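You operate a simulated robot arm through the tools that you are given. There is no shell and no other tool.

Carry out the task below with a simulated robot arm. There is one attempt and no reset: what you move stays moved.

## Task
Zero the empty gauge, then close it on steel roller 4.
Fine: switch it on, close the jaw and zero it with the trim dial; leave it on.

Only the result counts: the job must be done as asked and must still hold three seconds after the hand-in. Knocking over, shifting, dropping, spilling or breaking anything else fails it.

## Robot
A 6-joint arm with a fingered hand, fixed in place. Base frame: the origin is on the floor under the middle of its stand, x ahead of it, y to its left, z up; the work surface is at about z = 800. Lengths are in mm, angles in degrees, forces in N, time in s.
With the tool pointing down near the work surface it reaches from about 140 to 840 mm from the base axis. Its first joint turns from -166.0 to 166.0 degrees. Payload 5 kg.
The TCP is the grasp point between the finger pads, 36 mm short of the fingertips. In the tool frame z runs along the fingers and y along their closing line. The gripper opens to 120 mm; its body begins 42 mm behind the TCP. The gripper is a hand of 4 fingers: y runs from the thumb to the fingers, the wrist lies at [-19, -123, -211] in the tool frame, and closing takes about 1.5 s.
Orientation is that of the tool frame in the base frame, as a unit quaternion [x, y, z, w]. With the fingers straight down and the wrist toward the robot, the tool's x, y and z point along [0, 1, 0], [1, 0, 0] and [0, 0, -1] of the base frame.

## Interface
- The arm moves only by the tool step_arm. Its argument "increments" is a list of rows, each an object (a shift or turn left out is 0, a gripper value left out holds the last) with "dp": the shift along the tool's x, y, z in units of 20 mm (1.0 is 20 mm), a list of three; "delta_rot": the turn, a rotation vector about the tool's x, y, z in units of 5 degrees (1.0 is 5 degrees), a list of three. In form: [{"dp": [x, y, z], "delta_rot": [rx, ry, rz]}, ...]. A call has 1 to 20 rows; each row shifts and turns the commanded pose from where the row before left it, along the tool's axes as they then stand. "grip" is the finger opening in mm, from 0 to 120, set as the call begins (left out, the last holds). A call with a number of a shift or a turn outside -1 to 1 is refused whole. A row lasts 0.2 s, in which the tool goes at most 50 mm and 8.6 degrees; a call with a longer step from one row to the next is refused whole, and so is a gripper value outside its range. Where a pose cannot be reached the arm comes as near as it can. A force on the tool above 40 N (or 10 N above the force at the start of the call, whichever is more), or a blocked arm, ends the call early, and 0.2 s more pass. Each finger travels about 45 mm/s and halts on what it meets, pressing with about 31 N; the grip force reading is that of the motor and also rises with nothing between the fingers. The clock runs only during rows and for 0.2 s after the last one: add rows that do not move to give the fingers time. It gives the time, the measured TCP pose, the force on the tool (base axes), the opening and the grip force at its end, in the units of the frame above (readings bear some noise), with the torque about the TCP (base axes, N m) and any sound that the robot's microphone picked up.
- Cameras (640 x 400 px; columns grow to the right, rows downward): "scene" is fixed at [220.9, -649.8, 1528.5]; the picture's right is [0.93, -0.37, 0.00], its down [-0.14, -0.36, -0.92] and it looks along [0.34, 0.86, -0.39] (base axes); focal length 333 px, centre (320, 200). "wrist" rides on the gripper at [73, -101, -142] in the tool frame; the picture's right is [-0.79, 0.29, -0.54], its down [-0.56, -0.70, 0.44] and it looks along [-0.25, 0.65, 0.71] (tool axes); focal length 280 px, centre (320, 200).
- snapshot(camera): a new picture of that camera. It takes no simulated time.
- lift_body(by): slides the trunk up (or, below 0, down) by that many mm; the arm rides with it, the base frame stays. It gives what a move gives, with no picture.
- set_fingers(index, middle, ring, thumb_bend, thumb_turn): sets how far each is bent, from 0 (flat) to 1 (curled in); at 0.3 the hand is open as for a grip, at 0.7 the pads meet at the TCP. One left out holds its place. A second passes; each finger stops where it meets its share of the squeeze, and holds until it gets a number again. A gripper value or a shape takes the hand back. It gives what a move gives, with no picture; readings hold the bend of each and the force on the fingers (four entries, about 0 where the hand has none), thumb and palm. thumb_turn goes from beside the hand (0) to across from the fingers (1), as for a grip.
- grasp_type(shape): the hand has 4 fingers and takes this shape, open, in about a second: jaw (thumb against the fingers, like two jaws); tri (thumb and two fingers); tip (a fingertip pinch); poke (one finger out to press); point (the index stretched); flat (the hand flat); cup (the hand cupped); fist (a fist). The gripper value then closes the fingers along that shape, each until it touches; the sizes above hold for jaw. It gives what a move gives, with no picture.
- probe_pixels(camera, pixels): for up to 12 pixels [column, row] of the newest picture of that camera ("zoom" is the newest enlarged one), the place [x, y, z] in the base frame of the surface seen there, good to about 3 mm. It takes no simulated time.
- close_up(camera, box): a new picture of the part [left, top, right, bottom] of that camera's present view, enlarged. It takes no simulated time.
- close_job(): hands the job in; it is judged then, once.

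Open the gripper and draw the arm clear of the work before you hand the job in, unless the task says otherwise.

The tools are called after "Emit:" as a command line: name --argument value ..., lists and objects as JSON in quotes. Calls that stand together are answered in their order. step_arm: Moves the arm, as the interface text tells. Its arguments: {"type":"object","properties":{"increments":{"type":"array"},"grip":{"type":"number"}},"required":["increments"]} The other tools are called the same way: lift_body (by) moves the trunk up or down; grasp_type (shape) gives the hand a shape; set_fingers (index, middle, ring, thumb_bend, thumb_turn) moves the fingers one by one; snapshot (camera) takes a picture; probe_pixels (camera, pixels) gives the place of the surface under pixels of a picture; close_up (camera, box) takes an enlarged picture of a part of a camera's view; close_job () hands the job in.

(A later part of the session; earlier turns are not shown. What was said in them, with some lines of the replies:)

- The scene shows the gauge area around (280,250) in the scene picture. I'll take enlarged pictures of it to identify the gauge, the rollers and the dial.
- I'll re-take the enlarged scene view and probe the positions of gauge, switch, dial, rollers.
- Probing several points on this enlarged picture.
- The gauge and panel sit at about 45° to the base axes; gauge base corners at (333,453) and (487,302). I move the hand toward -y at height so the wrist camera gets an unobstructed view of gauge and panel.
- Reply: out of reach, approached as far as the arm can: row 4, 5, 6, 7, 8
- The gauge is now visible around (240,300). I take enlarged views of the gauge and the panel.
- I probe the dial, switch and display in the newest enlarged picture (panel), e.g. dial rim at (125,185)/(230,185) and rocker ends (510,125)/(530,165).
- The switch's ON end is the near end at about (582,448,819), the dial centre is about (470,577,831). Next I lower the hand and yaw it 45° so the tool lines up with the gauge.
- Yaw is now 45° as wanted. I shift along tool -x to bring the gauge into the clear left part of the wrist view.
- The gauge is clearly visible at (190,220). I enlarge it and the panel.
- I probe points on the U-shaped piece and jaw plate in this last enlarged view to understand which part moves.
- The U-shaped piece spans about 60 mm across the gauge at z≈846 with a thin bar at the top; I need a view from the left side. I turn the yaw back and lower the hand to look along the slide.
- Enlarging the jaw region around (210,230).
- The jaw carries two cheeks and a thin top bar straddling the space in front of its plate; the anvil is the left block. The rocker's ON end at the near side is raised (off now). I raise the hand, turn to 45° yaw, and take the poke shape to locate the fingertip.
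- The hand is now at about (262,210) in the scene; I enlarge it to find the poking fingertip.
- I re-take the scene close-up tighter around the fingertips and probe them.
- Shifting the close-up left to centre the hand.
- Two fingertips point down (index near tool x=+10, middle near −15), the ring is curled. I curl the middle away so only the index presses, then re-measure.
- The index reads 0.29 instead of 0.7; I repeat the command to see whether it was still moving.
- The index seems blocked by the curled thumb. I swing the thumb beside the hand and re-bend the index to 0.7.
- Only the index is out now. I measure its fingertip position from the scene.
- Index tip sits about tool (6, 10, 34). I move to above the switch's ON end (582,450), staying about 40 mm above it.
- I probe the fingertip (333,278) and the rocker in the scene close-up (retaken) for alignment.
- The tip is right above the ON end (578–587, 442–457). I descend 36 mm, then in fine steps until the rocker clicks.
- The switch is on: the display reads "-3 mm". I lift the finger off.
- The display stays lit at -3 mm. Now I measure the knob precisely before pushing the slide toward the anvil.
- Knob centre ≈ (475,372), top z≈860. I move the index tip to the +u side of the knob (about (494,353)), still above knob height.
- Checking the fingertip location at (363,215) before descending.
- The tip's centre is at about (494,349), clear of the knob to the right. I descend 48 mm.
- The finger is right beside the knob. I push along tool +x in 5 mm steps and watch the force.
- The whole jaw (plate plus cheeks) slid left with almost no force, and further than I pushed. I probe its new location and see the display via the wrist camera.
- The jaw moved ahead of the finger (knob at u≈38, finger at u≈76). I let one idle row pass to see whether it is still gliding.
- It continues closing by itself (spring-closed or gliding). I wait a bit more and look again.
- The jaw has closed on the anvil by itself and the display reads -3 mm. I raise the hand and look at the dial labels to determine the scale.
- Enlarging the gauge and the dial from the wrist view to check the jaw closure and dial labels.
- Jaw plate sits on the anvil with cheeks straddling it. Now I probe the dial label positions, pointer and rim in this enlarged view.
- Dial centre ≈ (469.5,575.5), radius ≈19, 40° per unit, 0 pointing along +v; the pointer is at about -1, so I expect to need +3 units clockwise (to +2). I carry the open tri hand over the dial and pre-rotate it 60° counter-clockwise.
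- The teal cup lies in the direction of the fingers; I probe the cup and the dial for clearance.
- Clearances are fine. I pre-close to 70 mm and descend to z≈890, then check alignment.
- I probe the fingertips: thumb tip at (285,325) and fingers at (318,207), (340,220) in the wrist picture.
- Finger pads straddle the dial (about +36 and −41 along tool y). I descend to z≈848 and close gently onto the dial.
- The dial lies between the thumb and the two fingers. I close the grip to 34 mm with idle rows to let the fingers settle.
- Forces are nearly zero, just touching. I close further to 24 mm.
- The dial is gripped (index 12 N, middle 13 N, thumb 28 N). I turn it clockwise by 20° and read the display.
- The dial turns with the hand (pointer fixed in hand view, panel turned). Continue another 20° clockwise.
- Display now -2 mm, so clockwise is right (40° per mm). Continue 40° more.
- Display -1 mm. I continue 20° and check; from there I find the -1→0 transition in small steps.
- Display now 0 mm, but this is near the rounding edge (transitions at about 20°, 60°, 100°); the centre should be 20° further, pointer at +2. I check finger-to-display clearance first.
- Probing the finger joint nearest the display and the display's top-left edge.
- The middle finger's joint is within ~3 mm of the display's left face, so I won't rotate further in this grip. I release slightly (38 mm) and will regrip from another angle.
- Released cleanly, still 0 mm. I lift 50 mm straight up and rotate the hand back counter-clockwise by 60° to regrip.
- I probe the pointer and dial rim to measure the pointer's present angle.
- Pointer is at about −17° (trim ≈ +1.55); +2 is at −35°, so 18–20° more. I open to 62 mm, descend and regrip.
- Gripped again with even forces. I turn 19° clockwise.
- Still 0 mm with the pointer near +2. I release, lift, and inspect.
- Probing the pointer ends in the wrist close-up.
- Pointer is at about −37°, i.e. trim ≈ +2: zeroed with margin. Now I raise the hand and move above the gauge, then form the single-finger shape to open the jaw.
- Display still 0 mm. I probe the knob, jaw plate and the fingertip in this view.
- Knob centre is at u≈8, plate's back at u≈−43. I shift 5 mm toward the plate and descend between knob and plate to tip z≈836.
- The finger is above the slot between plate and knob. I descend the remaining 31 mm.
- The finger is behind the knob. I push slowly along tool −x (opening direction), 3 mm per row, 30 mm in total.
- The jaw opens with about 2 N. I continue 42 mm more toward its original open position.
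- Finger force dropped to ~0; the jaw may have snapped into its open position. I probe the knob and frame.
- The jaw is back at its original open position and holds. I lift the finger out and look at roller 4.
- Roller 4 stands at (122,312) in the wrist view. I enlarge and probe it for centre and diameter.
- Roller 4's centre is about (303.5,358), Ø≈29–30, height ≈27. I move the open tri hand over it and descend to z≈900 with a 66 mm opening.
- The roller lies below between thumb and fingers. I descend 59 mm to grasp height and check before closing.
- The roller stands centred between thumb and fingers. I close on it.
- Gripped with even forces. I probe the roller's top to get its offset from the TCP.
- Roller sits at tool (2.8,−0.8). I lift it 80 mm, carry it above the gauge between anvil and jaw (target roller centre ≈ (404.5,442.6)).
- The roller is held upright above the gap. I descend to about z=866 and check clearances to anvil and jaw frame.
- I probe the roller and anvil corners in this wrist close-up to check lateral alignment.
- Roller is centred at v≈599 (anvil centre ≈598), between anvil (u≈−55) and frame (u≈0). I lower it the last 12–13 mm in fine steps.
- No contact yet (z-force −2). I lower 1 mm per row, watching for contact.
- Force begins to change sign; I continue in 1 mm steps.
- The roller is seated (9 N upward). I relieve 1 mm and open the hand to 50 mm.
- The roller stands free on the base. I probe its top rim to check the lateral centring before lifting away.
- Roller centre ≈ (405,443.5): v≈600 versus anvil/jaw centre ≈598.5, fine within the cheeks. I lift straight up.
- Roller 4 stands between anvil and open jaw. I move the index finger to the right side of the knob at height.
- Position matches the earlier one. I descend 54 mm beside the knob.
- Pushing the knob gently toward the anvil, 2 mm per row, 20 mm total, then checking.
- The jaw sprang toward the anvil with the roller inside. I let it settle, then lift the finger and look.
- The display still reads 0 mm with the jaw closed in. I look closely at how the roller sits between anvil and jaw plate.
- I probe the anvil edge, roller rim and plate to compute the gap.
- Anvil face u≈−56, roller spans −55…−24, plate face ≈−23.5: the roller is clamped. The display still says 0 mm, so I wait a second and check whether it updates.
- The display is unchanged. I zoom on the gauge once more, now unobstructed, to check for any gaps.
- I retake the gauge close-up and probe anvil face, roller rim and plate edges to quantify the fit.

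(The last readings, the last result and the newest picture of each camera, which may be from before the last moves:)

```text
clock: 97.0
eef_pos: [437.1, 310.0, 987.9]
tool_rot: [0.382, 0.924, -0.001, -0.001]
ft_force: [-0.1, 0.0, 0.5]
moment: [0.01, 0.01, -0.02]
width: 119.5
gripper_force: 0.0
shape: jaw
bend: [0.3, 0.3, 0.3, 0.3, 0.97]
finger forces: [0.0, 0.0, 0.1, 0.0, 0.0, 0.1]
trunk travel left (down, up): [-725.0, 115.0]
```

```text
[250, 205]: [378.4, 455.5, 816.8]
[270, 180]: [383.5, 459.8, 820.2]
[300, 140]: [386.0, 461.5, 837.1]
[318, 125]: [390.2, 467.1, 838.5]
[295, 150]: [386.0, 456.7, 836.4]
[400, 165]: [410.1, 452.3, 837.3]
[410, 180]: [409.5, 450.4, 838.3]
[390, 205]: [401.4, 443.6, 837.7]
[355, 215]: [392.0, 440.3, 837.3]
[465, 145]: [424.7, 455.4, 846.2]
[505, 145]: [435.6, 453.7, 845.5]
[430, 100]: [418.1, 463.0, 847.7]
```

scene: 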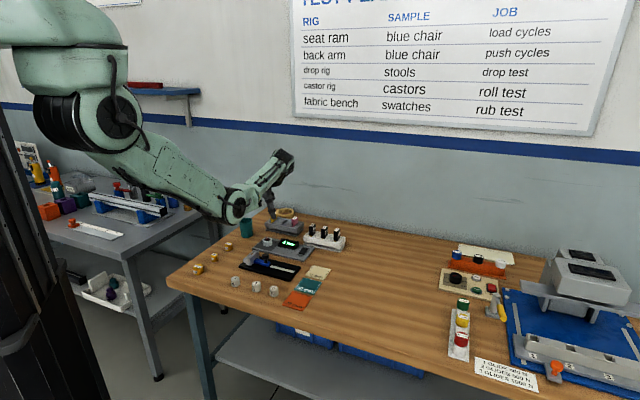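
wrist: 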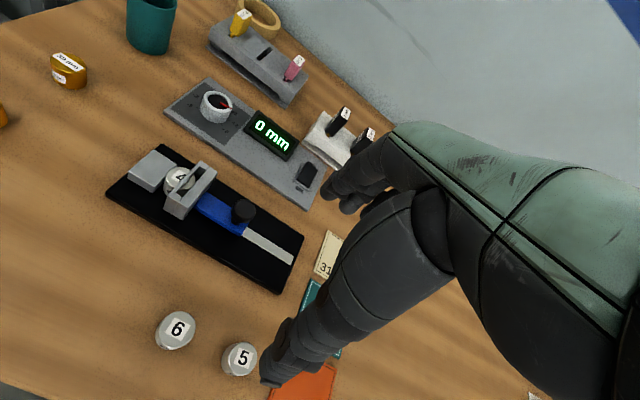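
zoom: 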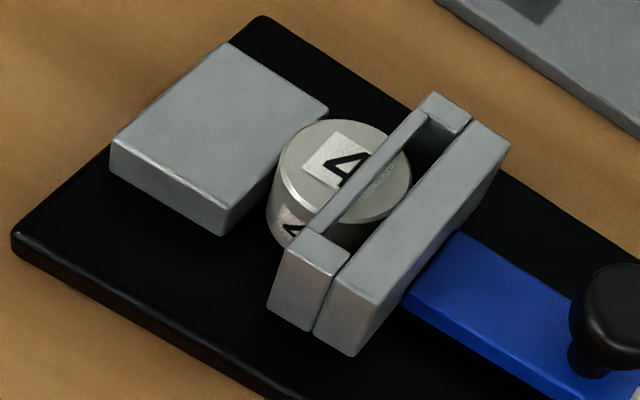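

Everything is consistent with the roller clamped against the anvil. For certainty I press the knob lightly once more toward the anvil; first the one-finger shape.

Emit:
set_fingers --index 0.3 --middle 1.0 --ring 1.0 --thumb_bend 0.3 --thumb_turn 0.2

Emit:
set_fingers --index 0.7

Emit:
step_arm --increments '[{"dp": [0.3, 0.83, 0]}, {"dp": [0.3, 0.83, 0]}, {"dp": [0.3, 0.83, 0]}, {"dp": [0.1, 0.4, 0]}, {"dp": [0, 0, 1]}, {"dp": [0, 0, 1]}, {"dp": [0, 0, 1]}]'

Emit:
close_up --camera "scene" --box '[240, 220, 312, 275]'

```text
clock: 98.0
eef_pos: [436.0, 310.5, 987.1]
tool_rot: [0.382, 0.924, 0.0, 0.0]
ft_force: [0.8, 0.8, 0.4]
moment: [-0.01, -0.04, -0.05]
width: 159.7
gripper_force: 0.2
shape: fingers
bend: [0.3, 1.0, 1.0, 0.3, 0.2]
finger forces: [0.0, 0.0, 0.0, 0.0, 0.0, 0.0]
trunk travel left (down, up): [-725.0, 115.0]
```

```text
clock: 99.0
eef_pos: [435.0, 309.5, 987.4]
tool_rot: [0.383, 0.924, 0.001, 0.0]
ft_force: [0.5, -0.1, 0.3]
moment: [0.01, 0.02, -0.01]
width: 127.6
gripper_force: 0.1
shape: fingers
bend: [0.7, 1.0, 1.0, 0.3, 0.2]
finger forces: [0.0, 0.0, 0.1, 0.1, 0.1, 0.1]
trunk travel left (down, up): [-725.0, 115.0]
```

```text
clock: 100.6
eef_pos: [462.7, 364.9, 928.6]
tool_rot: [0.383, 0.924, 0.0, 0.0]
ft_force: [-0.1, -0.6, -0.4]
moment: [0.01, -0.01, -0.01]
width: 128.0
gripper_force: 0.0
shape: fingers
bend: [0.7, 1.0, 1.0, 0.3, 0.2]
finger forces: [0.0, 0.0, 0.0, 0.1, 0.0, 0.0]
trunk travel left (down, up): [-725.0, 115.0]
```

```text
7.27 times, centred on (276, 248) of scene
```

zoom: 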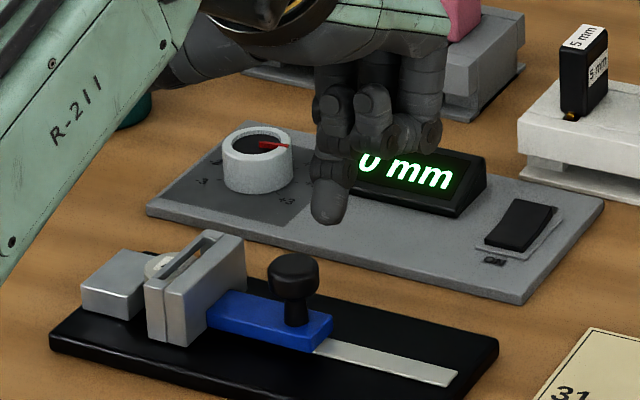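

Checking the fingertip against the knob's right edge.

Emit:
probe_pixels --camera "zoom" --pixels '[[328, 220], [328, 205], [293, 262], [268, 272], [316, 272], [148, 285], [170, 335]]'

```text
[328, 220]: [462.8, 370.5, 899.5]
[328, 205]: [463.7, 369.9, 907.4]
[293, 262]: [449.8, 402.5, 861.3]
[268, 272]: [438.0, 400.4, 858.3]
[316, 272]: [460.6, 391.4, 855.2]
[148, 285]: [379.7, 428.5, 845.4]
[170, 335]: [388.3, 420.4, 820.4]
```

The finger is about 6–8 mm right of the knob. I descend to z≈869.

Emit:
step_arm --increments '[{"dp": [-0.05, 0, 1]}, {"dp": [0, 0, 1]}, {"dp": [0, 0, 1]}]'

Emit:
step_arm --increments '[{"dp": [0.1, 0, 0]}, {"dp": [0.1, 0, 0]}, {"dp": [0.1, 0, 0]}, {"dp": [0.1, 0, 0]}]'

Emit:
close_up --camera "scene" --box '[240, 220, 312, 275]'

```text
clock: 101.4
eef_pos: [463.2, 364.1, 867.8]
tool_rot: [0.383, 0.924, 0.001, 0.0]
ft_force: [-0.4, 0.4, -0.9]
moment: [0.01, 0.0, -0.02]
width: 127.8
gripper_force: 0.0
shape: fingers
bend: [0.7, 1.0, 1.0, 0.3, 0.2]
finger forces: [0.0, 0.1, 0.2, 0.0, 0.0, 0.0]
trunk travel left (down, up): [-725.0, 115.0]
```

```text
clock: 102.4
eef_pos: [459.4, 370.8, 868.9]
tool_rot: [0.383, 0.924, 0.0, 0.0]
ft_force: [2.5, -2.1, -0.3]
moment: [0.02, -0.05, -0.05]
width: 128.1
gripper_force: 1.2
shape: fingers
bend: [0.7, 1.0, 1.0, 0.3, 0.2]
finger forces: [3.1, 0.0, 0.0, 0.0, 0.1, 0.1]
trunk travel left (down, up): [-725.0, 115.0]
```

```text
7.27 times, centred on (276, 248) of scene
```

zoom: 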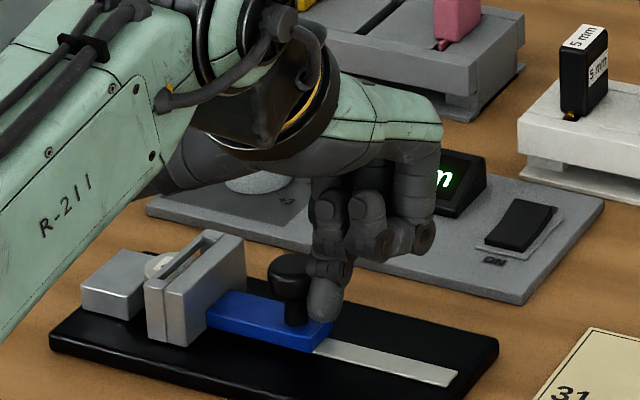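

Contact at 3 N with no jaw motion: it is blocked by the roller. I add 2 mm and check force and display.

Emit:
step_arm --increments '[{"dp": [0.05, 0, 0]}, {"dp": [0.05, 0, 0]}, {"dp": [0, 0, 0]}]'

Emit:
snapshot --camera "wrist"

Emit:
close_up --camera "scene" --box '[240, 220, 312, 275]'

```text
clock: 103.2
eef_pos: [457.9, 372.6, 867.8]
tool_rot: [0.382, 0.924, 0.0, 0.0]
ft_force: [1.7, -4.3, 1.1]
moment: [-0.1, -0.06, -0.04]
width: 127.4
gripper_force: 2.3
shape: fingers
bend: [0.7, 1.0, 1.0, 0.3, 0.2]
finger forces: [5.1, 0.0, 0.0, 0.0, 0.0, 0.0]
trunk travel left (down, up): [-725.0, 115.0]
```

```text
taken
```

wrist: 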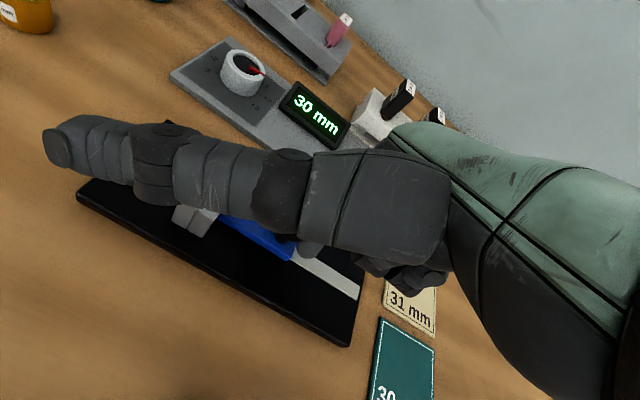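

```text
7.27 times, centred on (276, 248) of scene
```

zoom: 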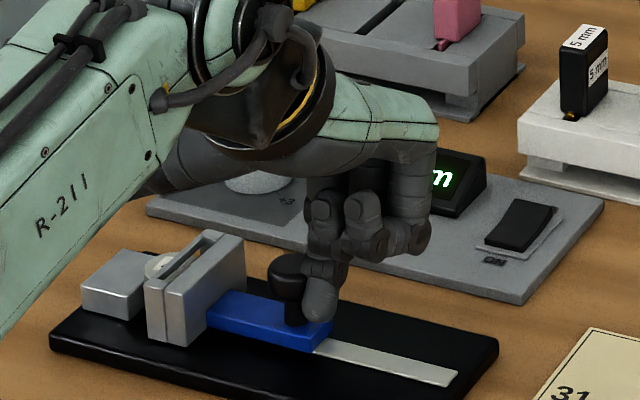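

The display now reads "30 mm": firm seating made the gauge register the roller. I press 1 mm more, hold briefly, then back off along tool −x and see whether the reading holds.

Emit:
step_arm --increments '[{"dp": [0.05, 0, 0]}, {"dp": [0, 0, 0]}, {"dp": [0, 0, 0]}]'

Emit:
step_arm --increments '[{"dp": [-0.1, 0, 0]}, {"dp": [-0.1, 0, 0]}, {"dp": [-0.15, 0, 0]}, {"dp": [-0.15, 0, 0]}, {"dp": [-0.15, 0, 0]}, {"dp": [0, 0, 0]}, {"dp": [0, 0, 0]}]'

Emit:
snapshot --camera "wrist"

Emit:
close_up --camera "scene" --box '[240, 220, 312, 275]'

```text
clock: 104.0
eef_pos: [456.2, 371.4, 867.3]
tool_rot: [0.383, 0.924, 0.0, 0.0]
ft_force: [3.3, -4.3, 1.6]
moment: [-0.04, 0.04, -0.06]
width: 127.0
gripper_force: 2.0
shape: fingers
bend: [0.7, 1.0, 1.0, 0.3, 0.2]
finger forces: [4.4, 0.0, 0.1, 0.1, 0.0, 0.0]
trunk travel left (down, up): [-725.0, 115.0]
```

```text
clock: 105.6
eef_pos: [464.9, 363.9, 868.5]
tool_rot: [0.383, 0.924, 0.0, 0.0]
ft_force: [0.3, 0.7, 0.4]
moment: [-0.01, 0.04, 0.0]
width: 127.5
gripper_force: 0.0
shape: fingers
bend: [0.7, 1.0, 1.0, 0.3, 0.2]
finger forces: [0.1, 0.0, 0.0, 0.0, 0.1, 0.0]
trunk travel left (down, up): [-725.0, 115.0]
```

```text
taken
```

wrist: 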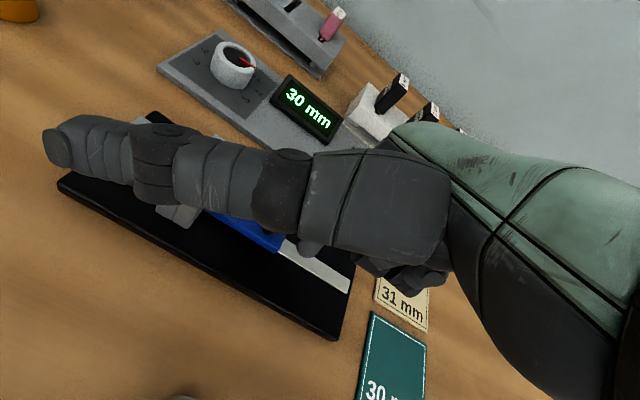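

```text
7.27 times, centred on (276, 248) of scene
```

zoom: 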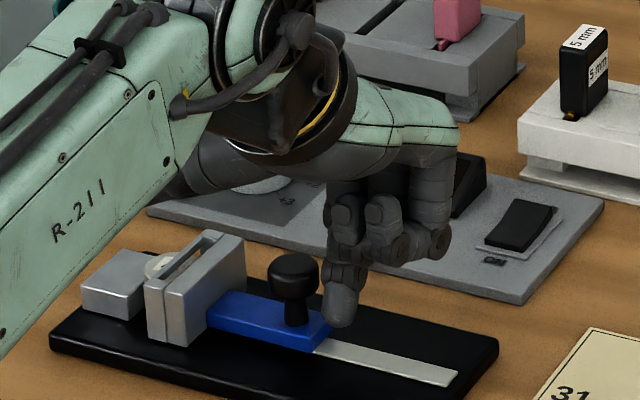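

The reading holds at 30 mm with the finger withdrawn. I lift the hand straight up and move back to inspect the dial pointer and everything else.

Emit:
step_arm --increments '[{"dp": [0, 0, -0.5]}, {"dp": [0, 0, -1]}, {"dp": [0, 0, -1]}, {"dp": [0, 0, -1]}, {"dp": [0, 0, -1]}, {"dp": [0, 0, -1]}, {"dp": [-0.5, -1, -0.5]}, {"dp": [-0.5, -1, -0.5]}, {"dp": [-0.5, -0.5, 0]}]'

Emit:
grasp_type --shape "jaw"

Emit:
snapshot --camera "wrist"

Emit:
snapshot --camera "scene"

```text
clock: 107.6
eef_pos: [451.9, 306.8, 998.1]
tool_rot: [0.383, 0.924, 0.001, 0.0]
ft_force: [0.0, 0.3, -1.0]
moment: [-0.03, -0.02, 0.02]
width: 127.8
gripper_force: 0.1
shape: fingers
bend: [0.7, 1.0, 1.0, 0.3, 0.2]
finger forces: [0.0, 0.0, 0.0, 0.1, 0.0, 0.0]
trunk travel left (down, up): [-725.0, 115.0]
```

```text
clock: 108.5
eef_pos: [451.5, 307.2, 997.3]
tool_rot: [0.384, 0.923, -0.001, 0.0]
ft_force: [-0.1, -0.6, -0.4]
moment: [0.0, 0.0, 0.03]
width: 119.6
gripper_force: 0.1
shape: jaw
bend: [0.3, 0.3, 0.3, 0.3, 0.97]
finger forces: [0.0, 0.0, 0.1, 0.0, 0.0, 0.0]
trunk travel left (down, up): [-725.0, 115.0]
```

```text
taken
```

wrist: 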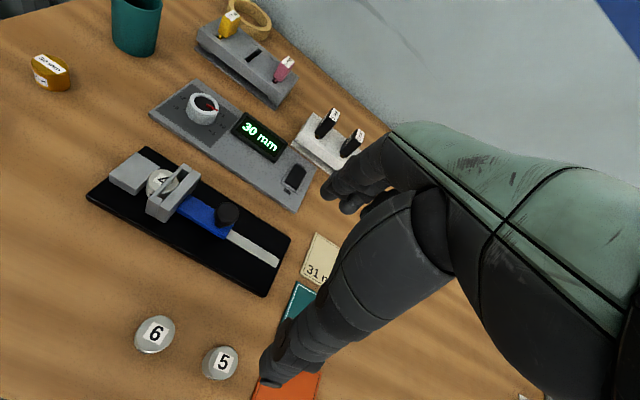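

```text
taken
```

scene: 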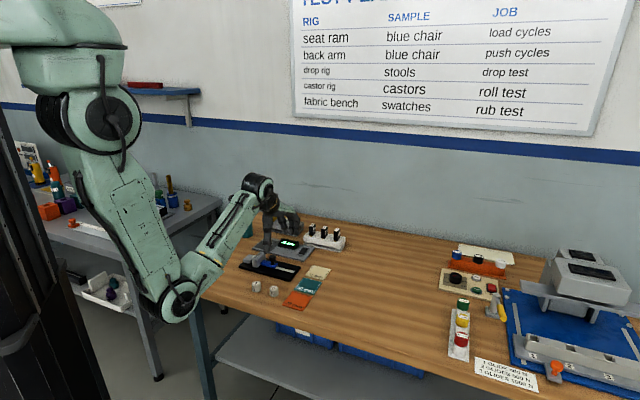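

Display reads 30 mm and stays. I enlarge the dial to measure the pointer angle against the scale.

Emit:
close_up --camera "wrist" --box '[160, 75, 250, 135]'

Emit:
probe_pixels --camera "zoom" --pixels '[[320, 200], [340, 205], [360, 215], [380, 222], [260, 130], [250, 190], [300, 265], [390, 180], [340, 120], [400, 265], [370, 320], [420, 250]]'

```text
6.67 times, centred on (205, 105) of wrist
```

zoom: 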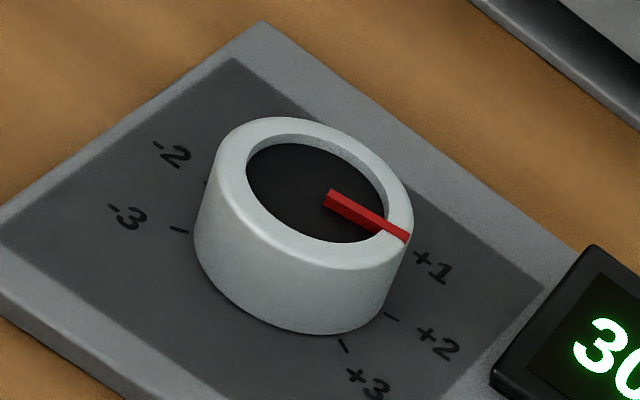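

```text
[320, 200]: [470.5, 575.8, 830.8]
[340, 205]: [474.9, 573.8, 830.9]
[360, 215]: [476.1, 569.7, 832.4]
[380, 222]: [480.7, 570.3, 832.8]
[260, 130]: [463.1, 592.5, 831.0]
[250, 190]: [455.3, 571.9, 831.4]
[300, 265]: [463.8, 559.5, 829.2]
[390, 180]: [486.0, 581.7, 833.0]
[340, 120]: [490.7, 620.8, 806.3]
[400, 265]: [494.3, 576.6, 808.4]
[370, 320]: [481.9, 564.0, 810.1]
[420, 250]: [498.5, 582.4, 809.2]
```

The pointer computes to about −36°, i.e. trim ≈ +2.06, so the zero is well centred. Hand is open; I draw it further up and back, then do a final check.

Emit:
step_arm --increments '[{"dp": [0, -0.5, -1]}, {"dp": [0, -0.5, -1]}, {"dp": [0, -0.5, -1]}, {"dp": [0, -0.5, -0.5]}, {"dp": [0, 0, 0]}, {"dp": [0, 0, 0]}, {"dp": [0, 0, 0]}, {"dp": [0, 0, 0]}, {"dp": [0, 0, 0]}]'

Emit:
snapshot --camera "wrist"

Emit:
close_up --camera "scene" --box '[200, 200, 340, 310]'

```text
clock: 110.5
eef_pos: [422.7, 279.9, 1068.5]
tool_rot: [0.382, 0.924, 0.0, -0.001]
ft_force: [0.6, 0.6, -0.9]
moment: [-0.04, -0.01, 0.01]
width: 119.7
gripper_force: 0.1
shape: jaw
bend: [0.3, 0.3, 0.3, 0.3, 0.97]
finger forces: [0.0, 0.0, 0.0, 0.0, 0.0, 0.1]
trunk travel left (down, up): [-725.0, 115.0]
```

```text
taken
```

wrist: 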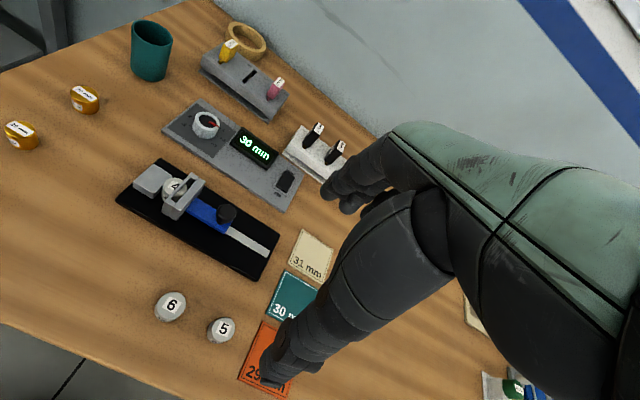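

```text
3.64 times, centred on (270, 255) of scene
```

zoom: 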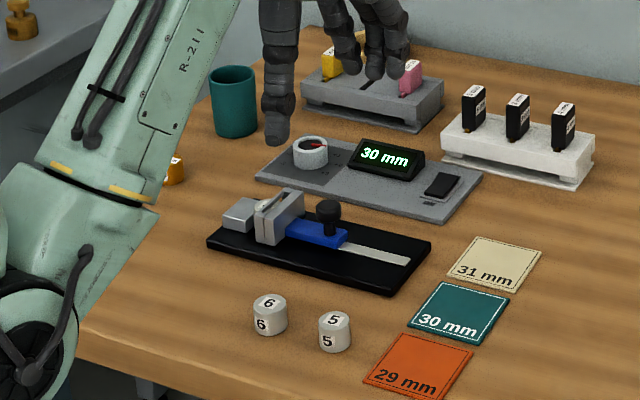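

The gauge is on and reads 30 mm, closed on roller 4. The trim is zeroed, the other objects are where they were, and the hand is open and clear. I hand the job in.

Emit:
close_job

```text
The job is handed in.
```

The gauge is on, zeroed, and closed on roller 4, and I've handed the job in. The result of the judging hasn't come back.

- **Zero:** With the jaw closed and empty, the display first read -3 mm. I turned the trim dial to about +2, which brought it to 0 mm, close to the middle of the range that shows as 0 mm.
- **Roller 4:** It stands upright between the anvil and the jaw plate. When the jaw first closed, the display stayed at 0 mm. A light push on the knob made it read 30 mm, and it still read 30 mm after I took the finger away.
- **Empty zero:** I didn't give the jaw that same firm push while it was empty. The zero was set with the jaw closed by its own pull.
- **Everything else:** In the last pictures nothing else looked moved or knocked over, and the hand was open and clear of the work.
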